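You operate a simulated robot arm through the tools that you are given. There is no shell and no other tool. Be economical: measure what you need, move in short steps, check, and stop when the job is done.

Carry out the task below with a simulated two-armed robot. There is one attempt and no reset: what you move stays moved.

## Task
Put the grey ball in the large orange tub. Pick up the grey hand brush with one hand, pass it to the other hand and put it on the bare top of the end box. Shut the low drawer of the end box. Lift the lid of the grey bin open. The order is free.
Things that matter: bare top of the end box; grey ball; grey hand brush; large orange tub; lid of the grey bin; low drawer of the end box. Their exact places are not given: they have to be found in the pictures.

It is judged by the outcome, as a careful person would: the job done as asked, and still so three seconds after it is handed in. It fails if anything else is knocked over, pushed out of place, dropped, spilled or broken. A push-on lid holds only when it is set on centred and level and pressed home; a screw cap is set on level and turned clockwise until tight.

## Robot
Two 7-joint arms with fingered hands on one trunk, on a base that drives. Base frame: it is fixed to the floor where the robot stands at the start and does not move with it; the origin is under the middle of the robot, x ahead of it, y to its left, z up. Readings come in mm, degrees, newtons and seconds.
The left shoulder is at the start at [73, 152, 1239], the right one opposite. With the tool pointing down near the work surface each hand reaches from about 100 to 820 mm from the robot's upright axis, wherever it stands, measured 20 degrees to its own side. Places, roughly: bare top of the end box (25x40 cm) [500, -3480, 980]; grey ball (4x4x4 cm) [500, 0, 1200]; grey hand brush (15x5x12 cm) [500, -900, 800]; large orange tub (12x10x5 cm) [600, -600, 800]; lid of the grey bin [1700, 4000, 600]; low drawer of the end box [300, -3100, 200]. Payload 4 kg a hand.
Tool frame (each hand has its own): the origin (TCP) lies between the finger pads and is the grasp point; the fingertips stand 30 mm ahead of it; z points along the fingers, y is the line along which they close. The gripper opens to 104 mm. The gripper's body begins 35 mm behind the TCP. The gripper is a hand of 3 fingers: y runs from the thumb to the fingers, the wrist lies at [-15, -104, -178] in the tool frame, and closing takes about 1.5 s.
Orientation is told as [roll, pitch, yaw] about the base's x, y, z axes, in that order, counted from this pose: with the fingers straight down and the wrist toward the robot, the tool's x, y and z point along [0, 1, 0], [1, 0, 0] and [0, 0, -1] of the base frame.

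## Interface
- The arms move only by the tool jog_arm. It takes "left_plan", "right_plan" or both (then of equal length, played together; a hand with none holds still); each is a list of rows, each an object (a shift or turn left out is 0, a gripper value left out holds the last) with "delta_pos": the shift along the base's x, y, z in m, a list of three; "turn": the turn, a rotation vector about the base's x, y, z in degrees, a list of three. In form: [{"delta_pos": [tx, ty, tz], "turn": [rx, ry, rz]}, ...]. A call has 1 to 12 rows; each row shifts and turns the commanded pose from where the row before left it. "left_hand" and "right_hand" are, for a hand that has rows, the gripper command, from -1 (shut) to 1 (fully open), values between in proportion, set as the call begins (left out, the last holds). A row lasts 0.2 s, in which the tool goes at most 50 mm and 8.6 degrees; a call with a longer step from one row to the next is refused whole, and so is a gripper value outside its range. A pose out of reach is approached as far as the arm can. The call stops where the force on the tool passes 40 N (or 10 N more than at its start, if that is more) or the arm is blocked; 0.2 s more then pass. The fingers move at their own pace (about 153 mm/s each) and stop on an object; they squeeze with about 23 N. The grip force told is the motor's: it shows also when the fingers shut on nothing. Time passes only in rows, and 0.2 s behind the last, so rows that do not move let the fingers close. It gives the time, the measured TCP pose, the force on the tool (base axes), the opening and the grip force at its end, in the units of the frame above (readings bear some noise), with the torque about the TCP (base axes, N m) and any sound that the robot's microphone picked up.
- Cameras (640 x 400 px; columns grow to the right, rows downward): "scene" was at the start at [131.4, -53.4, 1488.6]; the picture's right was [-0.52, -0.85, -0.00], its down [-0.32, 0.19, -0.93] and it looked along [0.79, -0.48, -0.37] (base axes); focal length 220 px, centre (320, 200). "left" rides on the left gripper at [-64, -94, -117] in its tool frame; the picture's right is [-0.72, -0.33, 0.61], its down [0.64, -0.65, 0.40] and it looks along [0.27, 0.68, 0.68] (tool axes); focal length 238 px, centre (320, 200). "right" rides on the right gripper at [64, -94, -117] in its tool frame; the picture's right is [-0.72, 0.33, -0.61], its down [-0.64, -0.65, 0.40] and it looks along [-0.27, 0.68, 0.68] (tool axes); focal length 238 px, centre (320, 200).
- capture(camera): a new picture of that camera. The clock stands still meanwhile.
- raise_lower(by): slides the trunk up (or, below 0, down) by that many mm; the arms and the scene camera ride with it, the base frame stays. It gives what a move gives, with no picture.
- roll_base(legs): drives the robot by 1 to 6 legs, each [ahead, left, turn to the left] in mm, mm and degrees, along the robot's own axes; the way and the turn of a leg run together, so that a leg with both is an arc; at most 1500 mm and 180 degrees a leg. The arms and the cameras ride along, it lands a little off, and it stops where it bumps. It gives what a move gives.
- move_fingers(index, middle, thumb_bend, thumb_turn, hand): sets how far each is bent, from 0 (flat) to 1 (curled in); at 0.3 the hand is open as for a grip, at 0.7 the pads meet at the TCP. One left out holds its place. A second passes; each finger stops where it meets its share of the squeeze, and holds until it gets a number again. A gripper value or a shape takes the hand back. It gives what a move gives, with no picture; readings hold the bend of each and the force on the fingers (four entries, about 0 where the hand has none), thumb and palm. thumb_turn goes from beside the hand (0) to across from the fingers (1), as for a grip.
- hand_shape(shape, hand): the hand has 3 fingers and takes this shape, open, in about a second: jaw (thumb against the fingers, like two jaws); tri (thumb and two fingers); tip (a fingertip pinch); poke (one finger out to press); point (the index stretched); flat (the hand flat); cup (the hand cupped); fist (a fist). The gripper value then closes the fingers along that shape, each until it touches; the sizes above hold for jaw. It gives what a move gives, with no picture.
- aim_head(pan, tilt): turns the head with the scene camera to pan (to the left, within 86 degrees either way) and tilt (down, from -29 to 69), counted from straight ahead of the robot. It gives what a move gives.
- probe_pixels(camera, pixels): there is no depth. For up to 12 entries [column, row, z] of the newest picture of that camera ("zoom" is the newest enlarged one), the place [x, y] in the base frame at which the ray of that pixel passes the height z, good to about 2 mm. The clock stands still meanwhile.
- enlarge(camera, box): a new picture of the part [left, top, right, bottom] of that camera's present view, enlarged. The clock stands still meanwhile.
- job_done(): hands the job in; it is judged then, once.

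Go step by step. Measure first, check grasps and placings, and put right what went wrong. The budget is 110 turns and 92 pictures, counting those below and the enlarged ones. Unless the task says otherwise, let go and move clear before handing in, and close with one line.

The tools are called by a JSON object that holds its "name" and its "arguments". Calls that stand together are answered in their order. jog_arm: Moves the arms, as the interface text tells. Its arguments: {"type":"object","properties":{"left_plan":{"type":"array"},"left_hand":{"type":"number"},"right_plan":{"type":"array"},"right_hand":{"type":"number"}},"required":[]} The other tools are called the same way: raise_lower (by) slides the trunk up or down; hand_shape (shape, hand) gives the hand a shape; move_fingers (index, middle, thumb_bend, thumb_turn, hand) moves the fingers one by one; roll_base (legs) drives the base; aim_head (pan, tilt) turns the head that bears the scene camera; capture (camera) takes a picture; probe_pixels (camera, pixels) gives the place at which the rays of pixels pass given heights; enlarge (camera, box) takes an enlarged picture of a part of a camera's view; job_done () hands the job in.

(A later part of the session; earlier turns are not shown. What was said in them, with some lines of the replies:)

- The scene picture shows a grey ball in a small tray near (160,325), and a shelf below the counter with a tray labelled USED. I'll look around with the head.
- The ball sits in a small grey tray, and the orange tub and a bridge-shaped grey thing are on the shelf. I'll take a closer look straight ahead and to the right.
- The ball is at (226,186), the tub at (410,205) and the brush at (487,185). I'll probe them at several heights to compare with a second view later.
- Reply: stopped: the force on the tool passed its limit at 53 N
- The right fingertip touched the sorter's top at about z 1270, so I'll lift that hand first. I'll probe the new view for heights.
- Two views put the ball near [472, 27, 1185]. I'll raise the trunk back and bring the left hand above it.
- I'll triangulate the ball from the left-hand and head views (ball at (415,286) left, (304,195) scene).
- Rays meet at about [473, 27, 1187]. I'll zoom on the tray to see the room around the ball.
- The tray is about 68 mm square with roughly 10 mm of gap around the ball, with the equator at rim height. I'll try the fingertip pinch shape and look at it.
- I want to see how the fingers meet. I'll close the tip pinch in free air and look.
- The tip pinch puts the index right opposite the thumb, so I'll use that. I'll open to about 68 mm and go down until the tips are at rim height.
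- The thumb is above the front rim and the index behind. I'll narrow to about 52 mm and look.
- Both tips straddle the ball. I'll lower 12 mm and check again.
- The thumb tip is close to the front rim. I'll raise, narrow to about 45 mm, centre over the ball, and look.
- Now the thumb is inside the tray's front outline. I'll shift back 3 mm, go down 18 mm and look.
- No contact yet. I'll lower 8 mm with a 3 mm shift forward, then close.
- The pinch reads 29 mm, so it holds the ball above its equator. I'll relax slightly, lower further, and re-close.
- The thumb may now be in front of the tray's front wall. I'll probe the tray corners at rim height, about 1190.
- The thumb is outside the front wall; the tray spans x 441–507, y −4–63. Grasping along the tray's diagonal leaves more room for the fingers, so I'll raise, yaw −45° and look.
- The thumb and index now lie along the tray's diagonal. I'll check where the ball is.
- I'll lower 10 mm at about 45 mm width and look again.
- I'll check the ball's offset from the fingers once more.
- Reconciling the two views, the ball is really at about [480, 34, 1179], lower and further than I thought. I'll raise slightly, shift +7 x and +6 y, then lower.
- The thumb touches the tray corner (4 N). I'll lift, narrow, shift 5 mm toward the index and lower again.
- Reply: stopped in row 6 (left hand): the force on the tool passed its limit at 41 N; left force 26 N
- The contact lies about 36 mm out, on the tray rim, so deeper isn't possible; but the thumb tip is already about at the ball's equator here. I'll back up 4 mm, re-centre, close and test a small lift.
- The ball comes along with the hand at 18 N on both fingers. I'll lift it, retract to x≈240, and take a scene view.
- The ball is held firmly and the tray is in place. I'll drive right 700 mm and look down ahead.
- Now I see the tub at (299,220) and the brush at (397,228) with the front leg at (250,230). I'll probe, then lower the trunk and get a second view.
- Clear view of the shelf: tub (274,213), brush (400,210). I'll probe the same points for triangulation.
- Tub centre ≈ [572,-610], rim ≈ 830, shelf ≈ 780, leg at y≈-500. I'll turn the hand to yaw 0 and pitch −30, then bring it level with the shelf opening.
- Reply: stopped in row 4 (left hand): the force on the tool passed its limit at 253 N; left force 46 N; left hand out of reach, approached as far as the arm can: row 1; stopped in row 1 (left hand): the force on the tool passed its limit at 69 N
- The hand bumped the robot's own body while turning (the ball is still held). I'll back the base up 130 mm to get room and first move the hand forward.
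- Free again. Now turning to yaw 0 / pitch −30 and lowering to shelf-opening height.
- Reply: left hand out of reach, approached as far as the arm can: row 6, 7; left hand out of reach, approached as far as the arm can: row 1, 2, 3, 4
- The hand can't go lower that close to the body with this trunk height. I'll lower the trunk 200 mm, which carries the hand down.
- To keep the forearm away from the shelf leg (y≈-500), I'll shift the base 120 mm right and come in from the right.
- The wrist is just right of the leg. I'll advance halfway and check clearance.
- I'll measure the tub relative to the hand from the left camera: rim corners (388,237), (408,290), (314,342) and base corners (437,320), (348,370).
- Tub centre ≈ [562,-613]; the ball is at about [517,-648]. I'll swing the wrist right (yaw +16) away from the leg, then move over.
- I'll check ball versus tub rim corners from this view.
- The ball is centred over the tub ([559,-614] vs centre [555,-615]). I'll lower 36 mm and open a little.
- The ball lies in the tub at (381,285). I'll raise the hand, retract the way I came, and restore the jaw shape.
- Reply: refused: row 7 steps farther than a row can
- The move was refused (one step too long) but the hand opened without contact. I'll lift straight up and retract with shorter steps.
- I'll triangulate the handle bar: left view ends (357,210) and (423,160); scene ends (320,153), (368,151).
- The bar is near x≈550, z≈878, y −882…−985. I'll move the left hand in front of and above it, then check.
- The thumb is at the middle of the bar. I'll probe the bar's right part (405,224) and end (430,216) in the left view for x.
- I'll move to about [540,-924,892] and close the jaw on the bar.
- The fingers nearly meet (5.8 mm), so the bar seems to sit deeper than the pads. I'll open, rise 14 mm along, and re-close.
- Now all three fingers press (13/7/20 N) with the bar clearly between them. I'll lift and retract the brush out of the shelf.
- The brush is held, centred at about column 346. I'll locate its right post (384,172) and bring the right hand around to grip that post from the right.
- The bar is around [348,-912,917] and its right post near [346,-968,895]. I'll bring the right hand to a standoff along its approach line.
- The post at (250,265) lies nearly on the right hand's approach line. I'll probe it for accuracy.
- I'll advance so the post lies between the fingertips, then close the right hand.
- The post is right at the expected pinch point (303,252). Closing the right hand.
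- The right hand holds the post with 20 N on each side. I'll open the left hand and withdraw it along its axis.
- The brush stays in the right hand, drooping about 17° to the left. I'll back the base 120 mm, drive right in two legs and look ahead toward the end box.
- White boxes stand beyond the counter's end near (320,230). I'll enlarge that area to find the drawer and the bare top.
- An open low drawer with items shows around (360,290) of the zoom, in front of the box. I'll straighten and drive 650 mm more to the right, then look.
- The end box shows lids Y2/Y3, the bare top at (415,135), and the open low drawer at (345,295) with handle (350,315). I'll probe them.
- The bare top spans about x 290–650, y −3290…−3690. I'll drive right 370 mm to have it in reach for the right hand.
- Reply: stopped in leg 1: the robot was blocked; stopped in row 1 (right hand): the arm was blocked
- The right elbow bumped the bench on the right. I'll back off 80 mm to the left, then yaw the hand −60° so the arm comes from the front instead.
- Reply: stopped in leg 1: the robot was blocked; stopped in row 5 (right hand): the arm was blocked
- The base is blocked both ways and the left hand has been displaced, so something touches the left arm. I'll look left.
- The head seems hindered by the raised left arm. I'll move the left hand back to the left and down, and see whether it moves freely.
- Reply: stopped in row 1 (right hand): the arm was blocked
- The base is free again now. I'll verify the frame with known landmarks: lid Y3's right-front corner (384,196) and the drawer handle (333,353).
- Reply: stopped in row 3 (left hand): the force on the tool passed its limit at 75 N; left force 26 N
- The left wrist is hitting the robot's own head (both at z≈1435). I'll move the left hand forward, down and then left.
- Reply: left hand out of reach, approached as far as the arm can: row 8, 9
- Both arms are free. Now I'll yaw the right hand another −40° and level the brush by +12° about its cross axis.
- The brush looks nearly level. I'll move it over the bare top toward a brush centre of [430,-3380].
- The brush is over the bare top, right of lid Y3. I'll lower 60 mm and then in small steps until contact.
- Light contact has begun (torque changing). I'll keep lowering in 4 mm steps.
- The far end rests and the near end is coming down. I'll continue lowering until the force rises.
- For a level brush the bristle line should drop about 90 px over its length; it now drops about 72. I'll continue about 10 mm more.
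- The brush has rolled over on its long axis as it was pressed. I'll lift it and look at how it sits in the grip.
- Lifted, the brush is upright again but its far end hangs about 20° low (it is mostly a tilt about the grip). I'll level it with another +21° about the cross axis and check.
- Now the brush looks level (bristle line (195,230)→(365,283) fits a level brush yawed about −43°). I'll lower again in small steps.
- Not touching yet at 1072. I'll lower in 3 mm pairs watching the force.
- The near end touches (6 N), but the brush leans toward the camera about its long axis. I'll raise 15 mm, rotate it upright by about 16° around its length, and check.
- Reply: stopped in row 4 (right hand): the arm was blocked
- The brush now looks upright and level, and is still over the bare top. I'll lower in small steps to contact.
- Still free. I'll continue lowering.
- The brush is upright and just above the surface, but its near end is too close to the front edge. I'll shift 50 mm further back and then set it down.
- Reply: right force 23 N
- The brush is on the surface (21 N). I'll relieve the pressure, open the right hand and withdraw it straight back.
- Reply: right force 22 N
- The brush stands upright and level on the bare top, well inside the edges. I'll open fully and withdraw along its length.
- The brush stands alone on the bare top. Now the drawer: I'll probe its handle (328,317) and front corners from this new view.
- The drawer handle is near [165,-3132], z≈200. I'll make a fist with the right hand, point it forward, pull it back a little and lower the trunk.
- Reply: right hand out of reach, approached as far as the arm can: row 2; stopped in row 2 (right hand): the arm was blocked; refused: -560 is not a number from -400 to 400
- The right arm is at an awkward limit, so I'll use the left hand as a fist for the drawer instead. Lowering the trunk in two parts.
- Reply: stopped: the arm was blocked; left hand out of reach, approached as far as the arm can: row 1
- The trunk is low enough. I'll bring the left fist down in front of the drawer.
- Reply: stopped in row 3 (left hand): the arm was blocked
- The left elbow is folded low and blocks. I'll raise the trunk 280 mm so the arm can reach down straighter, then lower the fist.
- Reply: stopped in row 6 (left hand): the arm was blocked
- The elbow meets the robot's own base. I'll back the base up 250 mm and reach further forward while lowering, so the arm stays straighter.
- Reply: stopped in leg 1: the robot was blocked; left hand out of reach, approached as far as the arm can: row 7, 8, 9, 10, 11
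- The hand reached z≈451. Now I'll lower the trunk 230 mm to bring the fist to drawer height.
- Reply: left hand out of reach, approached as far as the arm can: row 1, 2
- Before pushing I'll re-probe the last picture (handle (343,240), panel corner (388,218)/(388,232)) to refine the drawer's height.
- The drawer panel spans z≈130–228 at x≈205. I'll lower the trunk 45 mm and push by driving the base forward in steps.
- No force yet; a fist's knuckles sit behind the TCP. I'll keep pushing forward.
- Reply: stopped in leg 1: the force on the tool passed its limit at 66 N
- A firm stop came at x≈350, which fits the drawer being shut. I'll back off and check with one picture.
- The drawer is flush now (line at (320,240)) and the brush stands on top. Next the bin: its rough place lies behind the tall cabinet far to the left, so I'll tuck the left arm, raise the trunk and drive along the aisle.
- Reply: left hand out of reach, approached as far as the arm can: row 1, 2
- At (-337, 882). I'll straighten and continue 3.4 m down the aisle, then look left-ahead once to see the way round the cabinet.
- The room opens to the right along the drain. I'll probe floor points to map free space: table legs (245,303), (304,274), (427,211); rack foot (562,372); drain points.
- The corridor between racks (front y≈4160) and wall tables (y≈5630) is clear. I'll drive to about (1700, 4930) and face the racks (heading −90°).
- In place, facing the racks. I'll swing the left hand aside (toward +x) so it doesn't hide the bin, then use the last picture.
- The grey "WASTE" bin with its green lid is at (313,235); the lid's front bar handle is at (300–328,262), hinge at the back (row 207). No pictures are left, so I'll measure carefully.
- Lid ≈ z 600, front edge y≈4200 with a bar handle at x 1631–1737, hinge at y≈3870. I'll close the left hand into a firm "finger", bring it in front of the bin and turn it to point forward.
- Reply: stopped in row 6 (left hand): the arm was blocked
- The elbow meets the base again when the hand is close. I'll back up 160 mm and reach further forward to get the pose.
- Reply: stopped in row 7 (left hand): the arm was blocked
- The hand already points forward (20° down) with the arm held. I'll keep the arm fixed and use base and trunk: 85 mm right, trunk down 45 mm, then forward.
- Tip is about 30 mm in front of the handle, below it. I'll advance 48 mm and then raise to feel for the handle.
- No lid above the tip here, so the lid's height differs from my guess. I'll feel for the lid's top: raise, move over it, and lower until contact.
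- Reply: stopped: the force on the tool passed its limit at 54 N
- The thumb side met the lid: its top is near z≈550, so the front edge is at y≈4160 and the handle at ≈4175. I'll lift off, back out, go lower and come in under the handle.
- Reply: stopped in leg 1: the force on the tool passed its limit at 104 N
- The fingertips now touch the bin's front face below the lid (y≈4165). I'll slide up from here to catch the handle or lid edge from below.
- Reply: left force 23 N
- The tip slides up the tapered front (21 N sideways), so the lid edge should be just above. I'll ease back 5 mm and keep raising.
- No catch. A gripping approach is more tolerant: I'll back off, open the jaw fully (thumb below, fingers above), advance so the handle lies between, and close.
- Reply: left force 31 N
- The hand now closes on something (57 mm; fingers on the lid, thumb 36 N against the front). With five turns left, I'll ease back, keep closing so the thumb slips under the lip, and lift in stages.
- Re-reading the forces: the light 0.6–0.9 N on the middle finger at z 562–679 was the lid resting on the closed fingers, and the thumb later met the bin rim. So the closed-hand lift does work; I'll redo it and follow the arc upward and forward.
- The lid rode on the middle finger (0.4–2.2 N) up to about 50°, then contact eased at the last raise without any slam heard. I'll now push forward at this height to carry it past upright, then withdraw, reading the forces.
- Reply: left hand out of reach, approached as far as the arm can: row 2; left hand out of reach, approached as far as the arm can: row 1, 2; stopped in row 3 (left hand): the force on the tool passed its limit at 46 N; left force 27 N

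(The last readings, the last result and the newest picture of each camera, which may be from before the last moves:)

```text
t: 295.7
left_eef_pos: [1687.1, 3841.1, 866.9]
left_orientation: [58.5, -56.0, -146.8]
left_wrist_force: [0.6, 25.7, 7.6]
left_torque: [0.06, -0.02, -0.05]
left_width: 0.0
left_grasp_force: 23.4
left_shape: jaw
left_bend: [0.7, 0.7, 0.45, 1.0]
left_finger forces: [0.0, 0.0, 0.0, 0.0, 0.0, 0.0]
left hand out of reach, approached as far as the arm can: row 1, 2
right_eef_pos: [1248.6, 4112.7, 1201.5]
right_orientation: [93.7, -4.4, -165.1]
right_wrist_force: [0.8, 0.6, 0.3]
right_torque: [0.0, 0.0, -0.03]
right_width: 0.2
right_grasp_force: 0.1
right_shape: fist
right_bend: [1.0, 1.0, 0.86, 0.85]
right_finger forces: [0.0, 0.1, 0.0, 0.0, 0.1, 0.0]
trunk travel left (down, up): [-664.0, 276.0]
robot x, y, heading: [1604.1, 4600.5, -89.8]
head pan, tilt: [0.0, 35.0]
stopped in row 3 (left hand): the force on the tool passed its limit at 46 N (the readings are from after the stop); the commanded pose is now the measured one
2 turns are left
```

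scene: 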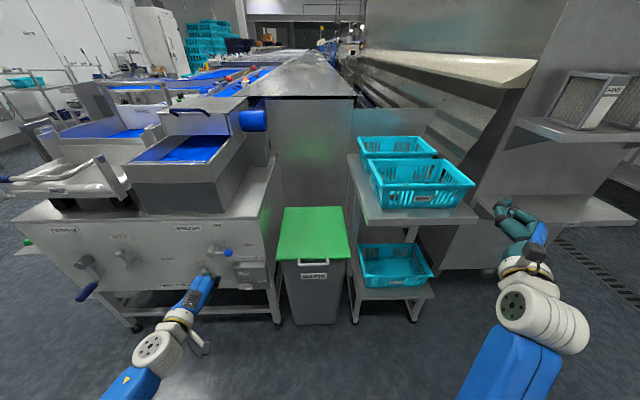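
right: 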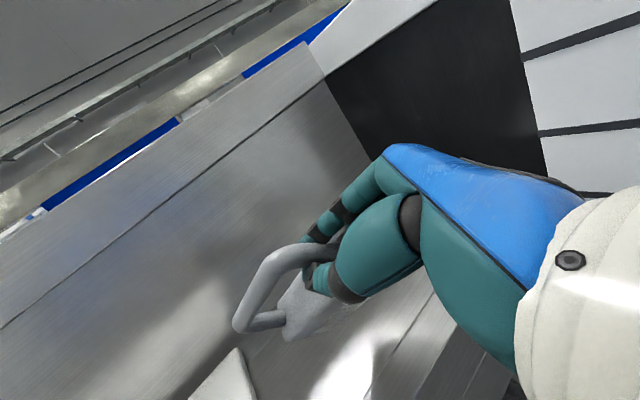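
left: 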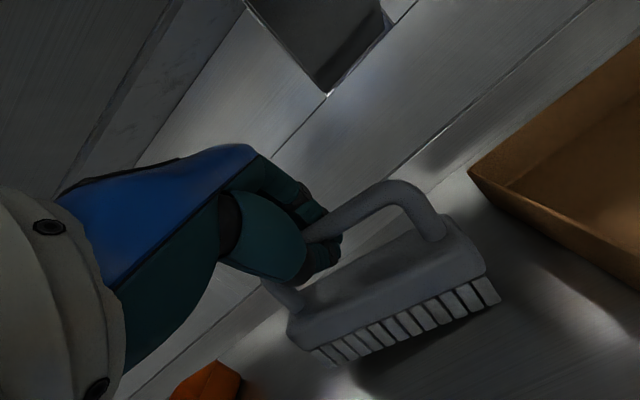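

No lid was met on the way to the back wall, so I can't be sure whether it leans open or slipped shut. I'll repeat the lift once more, this time pushing forward at constant height (which cannot slip off the lid's end) until past the hinge, then withdraw clear.

{"name": "jog_arm", "arguments": {"left_plan": [{"delta_pos": [0, 0.04, -0.005]}, {"delta_pos": [0, 0.04, -0.005]}, {"delta_pos": [0, 0.04, -0.005]}, {"delta_pos": [0, 0.04, -0.005]}, {}]}}

{"name": "roll_base", "arguments": {"legs": [[-289, 0, 0]]}}

{"name": "raise_lower", "arguments": {"by": -296}}

{"name": "roll_base", "arguments": {"legs": [[70, 0, 0]]}}

{"name": "raise_lower", "arguments": {"by": 125}}

{"name": "roll_base", "arguments": {"legs": [[80, 0, 0]]}}

{"name": "raise_lower", "arguments": {"by": 100}}

{"name": "roll_base", "arguments": {"legs": [[140, 0, 0]]}}

{"name": "jog_arm", "arguments": {"left_plan": [{"delta_pos": [0, -0.03, 0]}, {"delta_pos": [0, -0.03, 0]}, {"delta_pos": [0, -0.03, 0]}, {}]}}

{"name": "jog_arm", "arguments": {"left_plan": [{"delta_pos": [0, -0.03, 0]}, {"delta_pos": [0, -0.025, 0]}, {}]}}

{"name": "jog_arm", "arguments": {"left_plan": [{"delta_pos": [0, 0.03, 0]}, {"delta_pos": [0, 0.04, 0]}, {"delta_pos": [0, 0.04, 0]}, {"delta_pos": [0, 0.04, 0]}, {}]}}

{"name": "roll_base", "arguments": {"legs": [[-300, 0, 0]]}}

```text
t: 296.9
left_eef_pos: [1687.2, 3995.6, 844.2]
left_orientation: [58.0, -55.7, -146.4]
left_wrist_force: [0.2, -0.2, -0.4]
left_torque: [0.01, 0.03, 0.02]
left_width: 0.1
left_grasp_force: 22.9
left_shape: jaw
left_bend: [0.7, 0.7, 0.46, 1.0]
left_finger forces: [0.1, 0.0, 0.0, 0.0, 0.1, 0.1]
right_eef_pos: [1248.5, 4106.6, 1197.4]
right_orientation: [93.5, -4.2, -165.0]
right_wrist_force: [-0.2, 0.3, -0.5]
right_torque: [-0.01, 0.0, -0.01]
right_width: 0.0
right_grasp_force: 0.1
right_shape: fist
right_bend: [1.0, 1.0, 0.86, 0.85]
right_finger forces: [0.1, 0.1, 0.0, 0.1, 0.0, 0.1]
trunk travel left (down, up): [-664.0, 276.0]
robot x, y, heading: [1606.9, 4599.8, -89.8]
head pan, tilt: [0.0, 35.0]
```

```text
t: 298.9
left_eef_pos: [1684.2, 4279.4, 842.4]
left_orientation: [57.9, -55.7, -146.4]
left_wrist_force: [-0.1, -0.3, 1.2]
left_torque: [0.02, 0.0, 0.02]
left_width: 0.0
left_grasp_force: 23.6
left_shape: jaw
left_bend: [0.7, 0.7, 0.46, 1.0]
left_finger forces: [0.0, 0.0, 0.0, 0.0, 0.0, 0.0]
right_eef_pos: [1246.0, 4388.4, 1197.0]
right_orientation: [93.4, -4.2, -164.9]
right_wrist_force: [0.4, 0.0, -0.1]
right_torque: [-0.02, -0.03, -0.01]
right_width: 0.1
right_grasp_force: 0.1
right_shape: fist
right_bend: [1.0, 1.0, 0.86, 0.85]
right_finger forces: [0.1, 0.0, 0.0, 0.1, 0.0, 0.0]
trunk travel left (down, up): [-664.0, 276.0]
robot x, y, heading: [1601.9, 4882.6, -89.7]
head pan, tilt: [0.0, 35.0]
```

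```text
t: 301.9
left_eef_pos: [1685.7, 4281.5, 548.3]
left_orientation: [58.1, -55.9, -146.4]
left_wrist_force: [-0.3, -0.2, 0.6]
left_torque: [0.01, -0.04, 0.02]
left_width: 0.0
left_grasp_force: 23.4
left_shape: jaw
left_bend: [0.7, 0.7, 0.46, 1.0]
left_finger forces: [0.0, 0.0, 0.1, 0.1, 0.0, 0.0]
right_eef_pos: [1246.5, 4393.4, 902.2]
right_orientation: [93.5, -4.3, -165.0]
right_wrist_force: [-0.1, -0.1, -0.5]
right_torque: [0.0, -0.02, 0.03]
right_width: 0.1
right_grasp_force: 0.1
right_shape: fist
right_bend: [1.0, 1.0, 0.86, 0.85]
right_finger forces: [0.1, 0.1, 0.0, 0.0, 0.1, 0.0]
trunk travel left (down, up): [-368.0, 572.0]
robot x, y, heading: [1601.6, 4885.1, -89.4]
head pan, tilt: [0.0, 35.0]
```

```text
t: 303.0
left_eef_pos: [1684.2, 4215.8, 549.5]
left_orientation: [58.4, -56.0, -147.0]
left_wrist_force: [-0.5, -0.8, 0.5]
left_torque: [0.01, 0.02, 0.0]
left_width: 0.0
left_grasp_force: 23.1
left_shape: jaw
left_bend: [0.7, 0.7, 0.46, 1.0]
left_finger forces: [0.1, 0.1, 0.0, 0.0, 0.0, 0.0]
right_eef_pos: [1247.1, 4325.8, 903.4]
right_orientation: [93.6, -4.3, -164.9]
right_wrist_force: [0.0, 0.6, -0.7]
right_torque: [0.01, 0.0, -0.01]
right_width: 0.2
right_grasp_force: 0.0
right_shape: fist
right_bend: [1.0, 1.0, 0.86, 0.85]
right_finger forces: [0.0, 0.1, 0.1, 0.0, 0.1, 0.1]
trunk travel left (down, up): [-368.0, 572.0]
robot x, y, heading: [1609.7, 4817.3, -89.8]
head pan, tilt: [0.0, 35.0]
stopped in leg 1: the force on the tool passed its limit at 52 N (the readings are from after the stop); the commanded pose is now the measured one
```

```text
t: 304.5
left_eef_pos: [1685.4, 4216.5, 674.3]
left_orientation: [58.3, -56.1, -146.8]
left_wrist_force: [-0.3, -0.3, 0.0]
left_torque: [0.01, -0.02, -0.02]
left_width: 0.1
left_grasp_force: 22.7
left_shape: jaw
left_bend: [0.7, 0.7, 0.46, 1.0]
left_finger forces: [0.0, 0.1, 0.1, 0.0, 0.0, 0.1]
right_eef_pos: [1246.5, 4326.2, 1027.8]
right_orientation: [93.6, -4.2, -164.8]
right_wrist_force: [0.3, 0.6, -0.1]
right_torque: [0.02, 0.01, -0.03]
right_width: 0.0
right_grasp_force: 0.0
right_shape: fist
right_bend: [1.0, 1.0, 0.86, 0.85]
right_finger forces: [0.1, 0.0, 0.0, 0.1, 0.0, 0.0]
trunk travel left (down, up): [-493.0, 447.0]
robot x, y, heading: [1605.3, 4818.0, -90.0]
head pan, tilt: [0.0, 35.0]
```

```text
t: 305.6
left_eef_pos: [1683.3, 4136.6, 674.0]
left_orientation: [58.3, -55.9, -146.9]
left_wrist_force: [0.7, -0.4, -0.6]
left_torque: [-0.02, 0.02, 0.01]
left_width: 0.0
left_grasp_force: 23.1
left_shape: jaw
left_bend: [0.7, 0.7, 0.46, 1.0]
left_finger forces: [0.1, 0.1, 0.0, 0.0, 0.1, 0.1]
right_eef_pos: [1247.1, 4245.8, 1027.4]
right_orientation: [93.6, -4.3, -165.0]
right_wrist_force: [-0.6, -1.1, -0.2]
right_torque: [0.01, -0.04, -0.02]
right_width: 0.0
right_grasp_force: 0.0
right_shape: fist
right_bend: [1.0, 1.0, 0.86, 0.85]
right_finger forces: [0.1, 0.0, 0.0, 0.0, 0.0, 0.0]
trunk travel left (down, up): [-493.0, 447.0]
robot x, y, heading: [1609.6, 4738.2, -89.4]
head pan, tilt: [0.0, 35.0]
```

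```text
t: 306.9
left_eef_pos: [1684.8, 4135.8, 774.8]
left_orientation: [58.4, -56.1, -147.0]
left_wrist_force: [0.5, -0.2, 0.1]
left_torque: [-0.04, 0.02, 0.02]
left_width: 0.0
left_grasp_force: 22.8
left_shape: jaw
left_bend: [0.7, 0.7, 0.46, 1.0]
left_finger forces: [0.1, 0.0, 0.0, 0.0, 0.1, 0.0]
right_eef_pos: [1246.0, 4245.7, 1127.5]
right_orientation: [93.5, -4.3, -165.1]
right_wrist_force: [-0.3, -0.2, -0.2]
right_torque: [0.03, -0.04, 0.01]
right_width: 0.0
right_grasp_force: 0.1
right_shape: fist
right_bend: [1.0, 1.0, 0.86, 0.85]
right_finger forces: [0.1, 0.1, 0.0, 0.1, 0.0, 0.0]
trunk travel left (down, up): [-593.0, 347.0]
robot x, y, heading: [1606.2, 4738.9, -89.7]
head pan, tilt: [0.0, 35.0]
```

```text
t: 308.2
left_eef_pos: [1682.9, 3996.8, 775.0]
left_orientation: [58.5, -56.1, -147.2]
left_wrist_force: [0.1, 0.4, 0.0]
left_torque: [0.0, 0.0, -0.02]
left_width: 0.0
left_grasp_force: 23.0
left_shape: jaw
left_bend: [0.7, 0.7, 0.46, 1.0]
left_finger forces: [0.0, 0.1, 0.0, 0.0, 0.1, 0.0]
right_eef_pos: [1245.4, 4108.3, 1128.5]
right_orientation: [93.5, -4.3, -165.3]
right_wrist_force: [0.0, 0.5, -0.4]
right_torque: [-0.05, 0.0, -0.03]
right_width: 0.0
right_grasp_force: 0.0
right_shape: fist
right_bend: [1.0, 1.0, 0.86, 0.85]
right_finger forces: [0.1, 0.0, 0.1, 0.1, 0.1, 0.1]
trunk travel left (down, up): [-593.0, 347.0]
robot x, y, heading: [1604.0, 4597.0, -90.2]
head pan, tilt: [0.0, 35.0]
```

```text
t: 309.2
left_eef_pos: [1683.2, 3906.8, 772.9]
left_orientation: [58.6, -56.1, -147.3]
left_wrist_force: [0.1, -0.1, -0.1]
left_torque: [0.01, 0.01, 0.02]
left_width: 0.0
left_grasp_force: 23.4
left_shape: jaw
left_bend: [0.7, 0.7, 0.46, 1.0]
left_finger forces: [0.0, 0.0, 0.0, 0.0, 0.0, 0.0]
right_eef_pos: [1244.7, 4110.2, 1129.2]
right_orientation: [93.8, -4.3, -165.2]
right_wrist_force: [0.3, 0.4, 0.0]
right_torque: [-0.01, 0.02, -0.01]
right_width: 0.0
right_grasp_force: 0.1
right_shape: fist
right_bend: [1.0, 1.0, 0.86, 0.85]
right_finger forces: [0.1, 0.1, 0.0, 0.0, 0.0, 0.0]
trunk travel left (down, up): [-593.0, 347.0]
robot x, y, heading: [1606.4, 4597.4, -90.0]
head pan, tilt: [0.0, 35.0]
```

```text
t: 309.9
left_eef_pos: [1680.2, 3860.6, 775.4]
left_orientation: [59.2, -56.5, -148.1]
left_wrist_force: [0.1, 1.0, -0.3]
left_torque: [-0.03, 0.0, -0.03]
left_width: 0.0
left_grasp_force: 23.0
left_shape: jaw
left_bend: [0.7, 0.7, 0.46, 1.0]
left_finger forces: [0.0, 0.0, 0.0, 0.0, 0.0, 0.0]
right_eef_pos: [1245.0, 4111.6, 1129.7]
right_orientation: [93.7, -4.3, -165.3]
right_wrist_force: [0.1, 0.1, 0.2]
right_torque: [-0.01, 0.03, -0.03]
right_width: 0.0
right_grasp_force: 0.0
right_shape: fist
right_bend: [1.0, 1.0, 0.86, 0.85]
right_finger forces: [0.0, 0.0, 0.0, 0.1, 0.1, 0.1]
trunk travel left (down, up): [-593.0, 347.0]
robot x, y, heading: [1608.3, 4598.8, -90.2]
head pan, tilt: [0.0, 35.0]
stopped in row 3 (left hand): the force on the tool passed its limit at 88 N (the readings are from after the stop); the commanded pose is now the measured one
```

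```text
t: 311.1
left_eef_pos: [1680.3, 4009.7, 773.4]
left_orientation: [59.0, -56.3, -147.9]
left_wrist_force: [0.0, -0.7, 0.0]
left_torque: [-0.02, 0.0, 0.03]
left_width: 0.0
left_grasp_force: 23.1
left_shape: jaw
left_bend: [0.7, 0.7, 0.46, 1.0]
left_finger forces: [0.1, 0.2, 0.1, 0.0, 0.1, 0.0]
right_eef_pos: [1246.0, 4108.1, 1127.7]
right_orientation: [93.6, -4.3, -165.2]
right_wrist_force: [0.7, -0.4, 0.2]
right_torque: [-0.01, 0.01, -0.04]
right_width: 0.0
right_grasp_force: 0.0
right_shape: fist
right_bend: [1.0, 1.0, 0.86, 0.85]
right_finger forces: [0.0, 0.1, 0.1, 0.1, 0.0, 0.0]
trunk travel left (down, up): [-593.0, 347.0]
robot x, y, heading: [1607.6, 4596.0, -89.9]
head pan, tilt: [0.0, 35.0]
```

```text
t: 313.1
left_eef_pos: [1680.4, 4308.7, 773.2]
left_orientation: [59.0, -56.4, -147.7]
left_wrist_force: [0.9, 0.4, -0.7]
left_torque: [-0.01, 0.01, -0.01]
left_width: 0.2
left_grasp_force: 22.8
left_shape: jaw
left_bend: [0.7, 0.7, 0.46, 1.0]
left_finger forces: [0.0, 0.0, 0.1, 0.1, 0.0, 0.0]
right_eef_pos: [1246.7, 4407.4, 1127.7]
right_orientation: [93.5, -4.3, -165.0]
right_wrist_force: [0.0, -0.5, -0.5]
right_torque: [-0.02, 0.0, 0.01]
right_width: 0.0
right_grasp_force: 0.1
right_shape: fist
right_bend: [1.0, 1.0, 0.86, 0.85]
right_finger forces: [0.1, 0.0, 0.1, 0.0, 0.0, 0.0]
trunk travel left (down, up): [-593.0, 347.0]
robot x, y, heading: [1604.7, 4901.3, -89.6]
head pan, tilt: [0.0, 35.0]
1 turns are left
```

On this pass the fingers felt no lid weight where it had rested on them before. The firm stop at the back leaned further back with height (y≈3818 at z 775, y≈3800 at z 867), which fits a lid already open past upright. Both hands are clear, so I'm handing in.

{"name": "job_done", "arguments": {}}

```text
The job is handed in.
```

I handed the job in with three of the four parts confirmed in pictures: the ball is in the orange tub, the brush went from left hand to right and stands on the bare top, and the low drawer is shut. The bin lid is probably open, but I could only judge that by touch because no pictures were left. I also bumped a few fixed things with the arms or the base, including the bin front (about 104 N once), and I did not check afterwards that the bin had not shifted.
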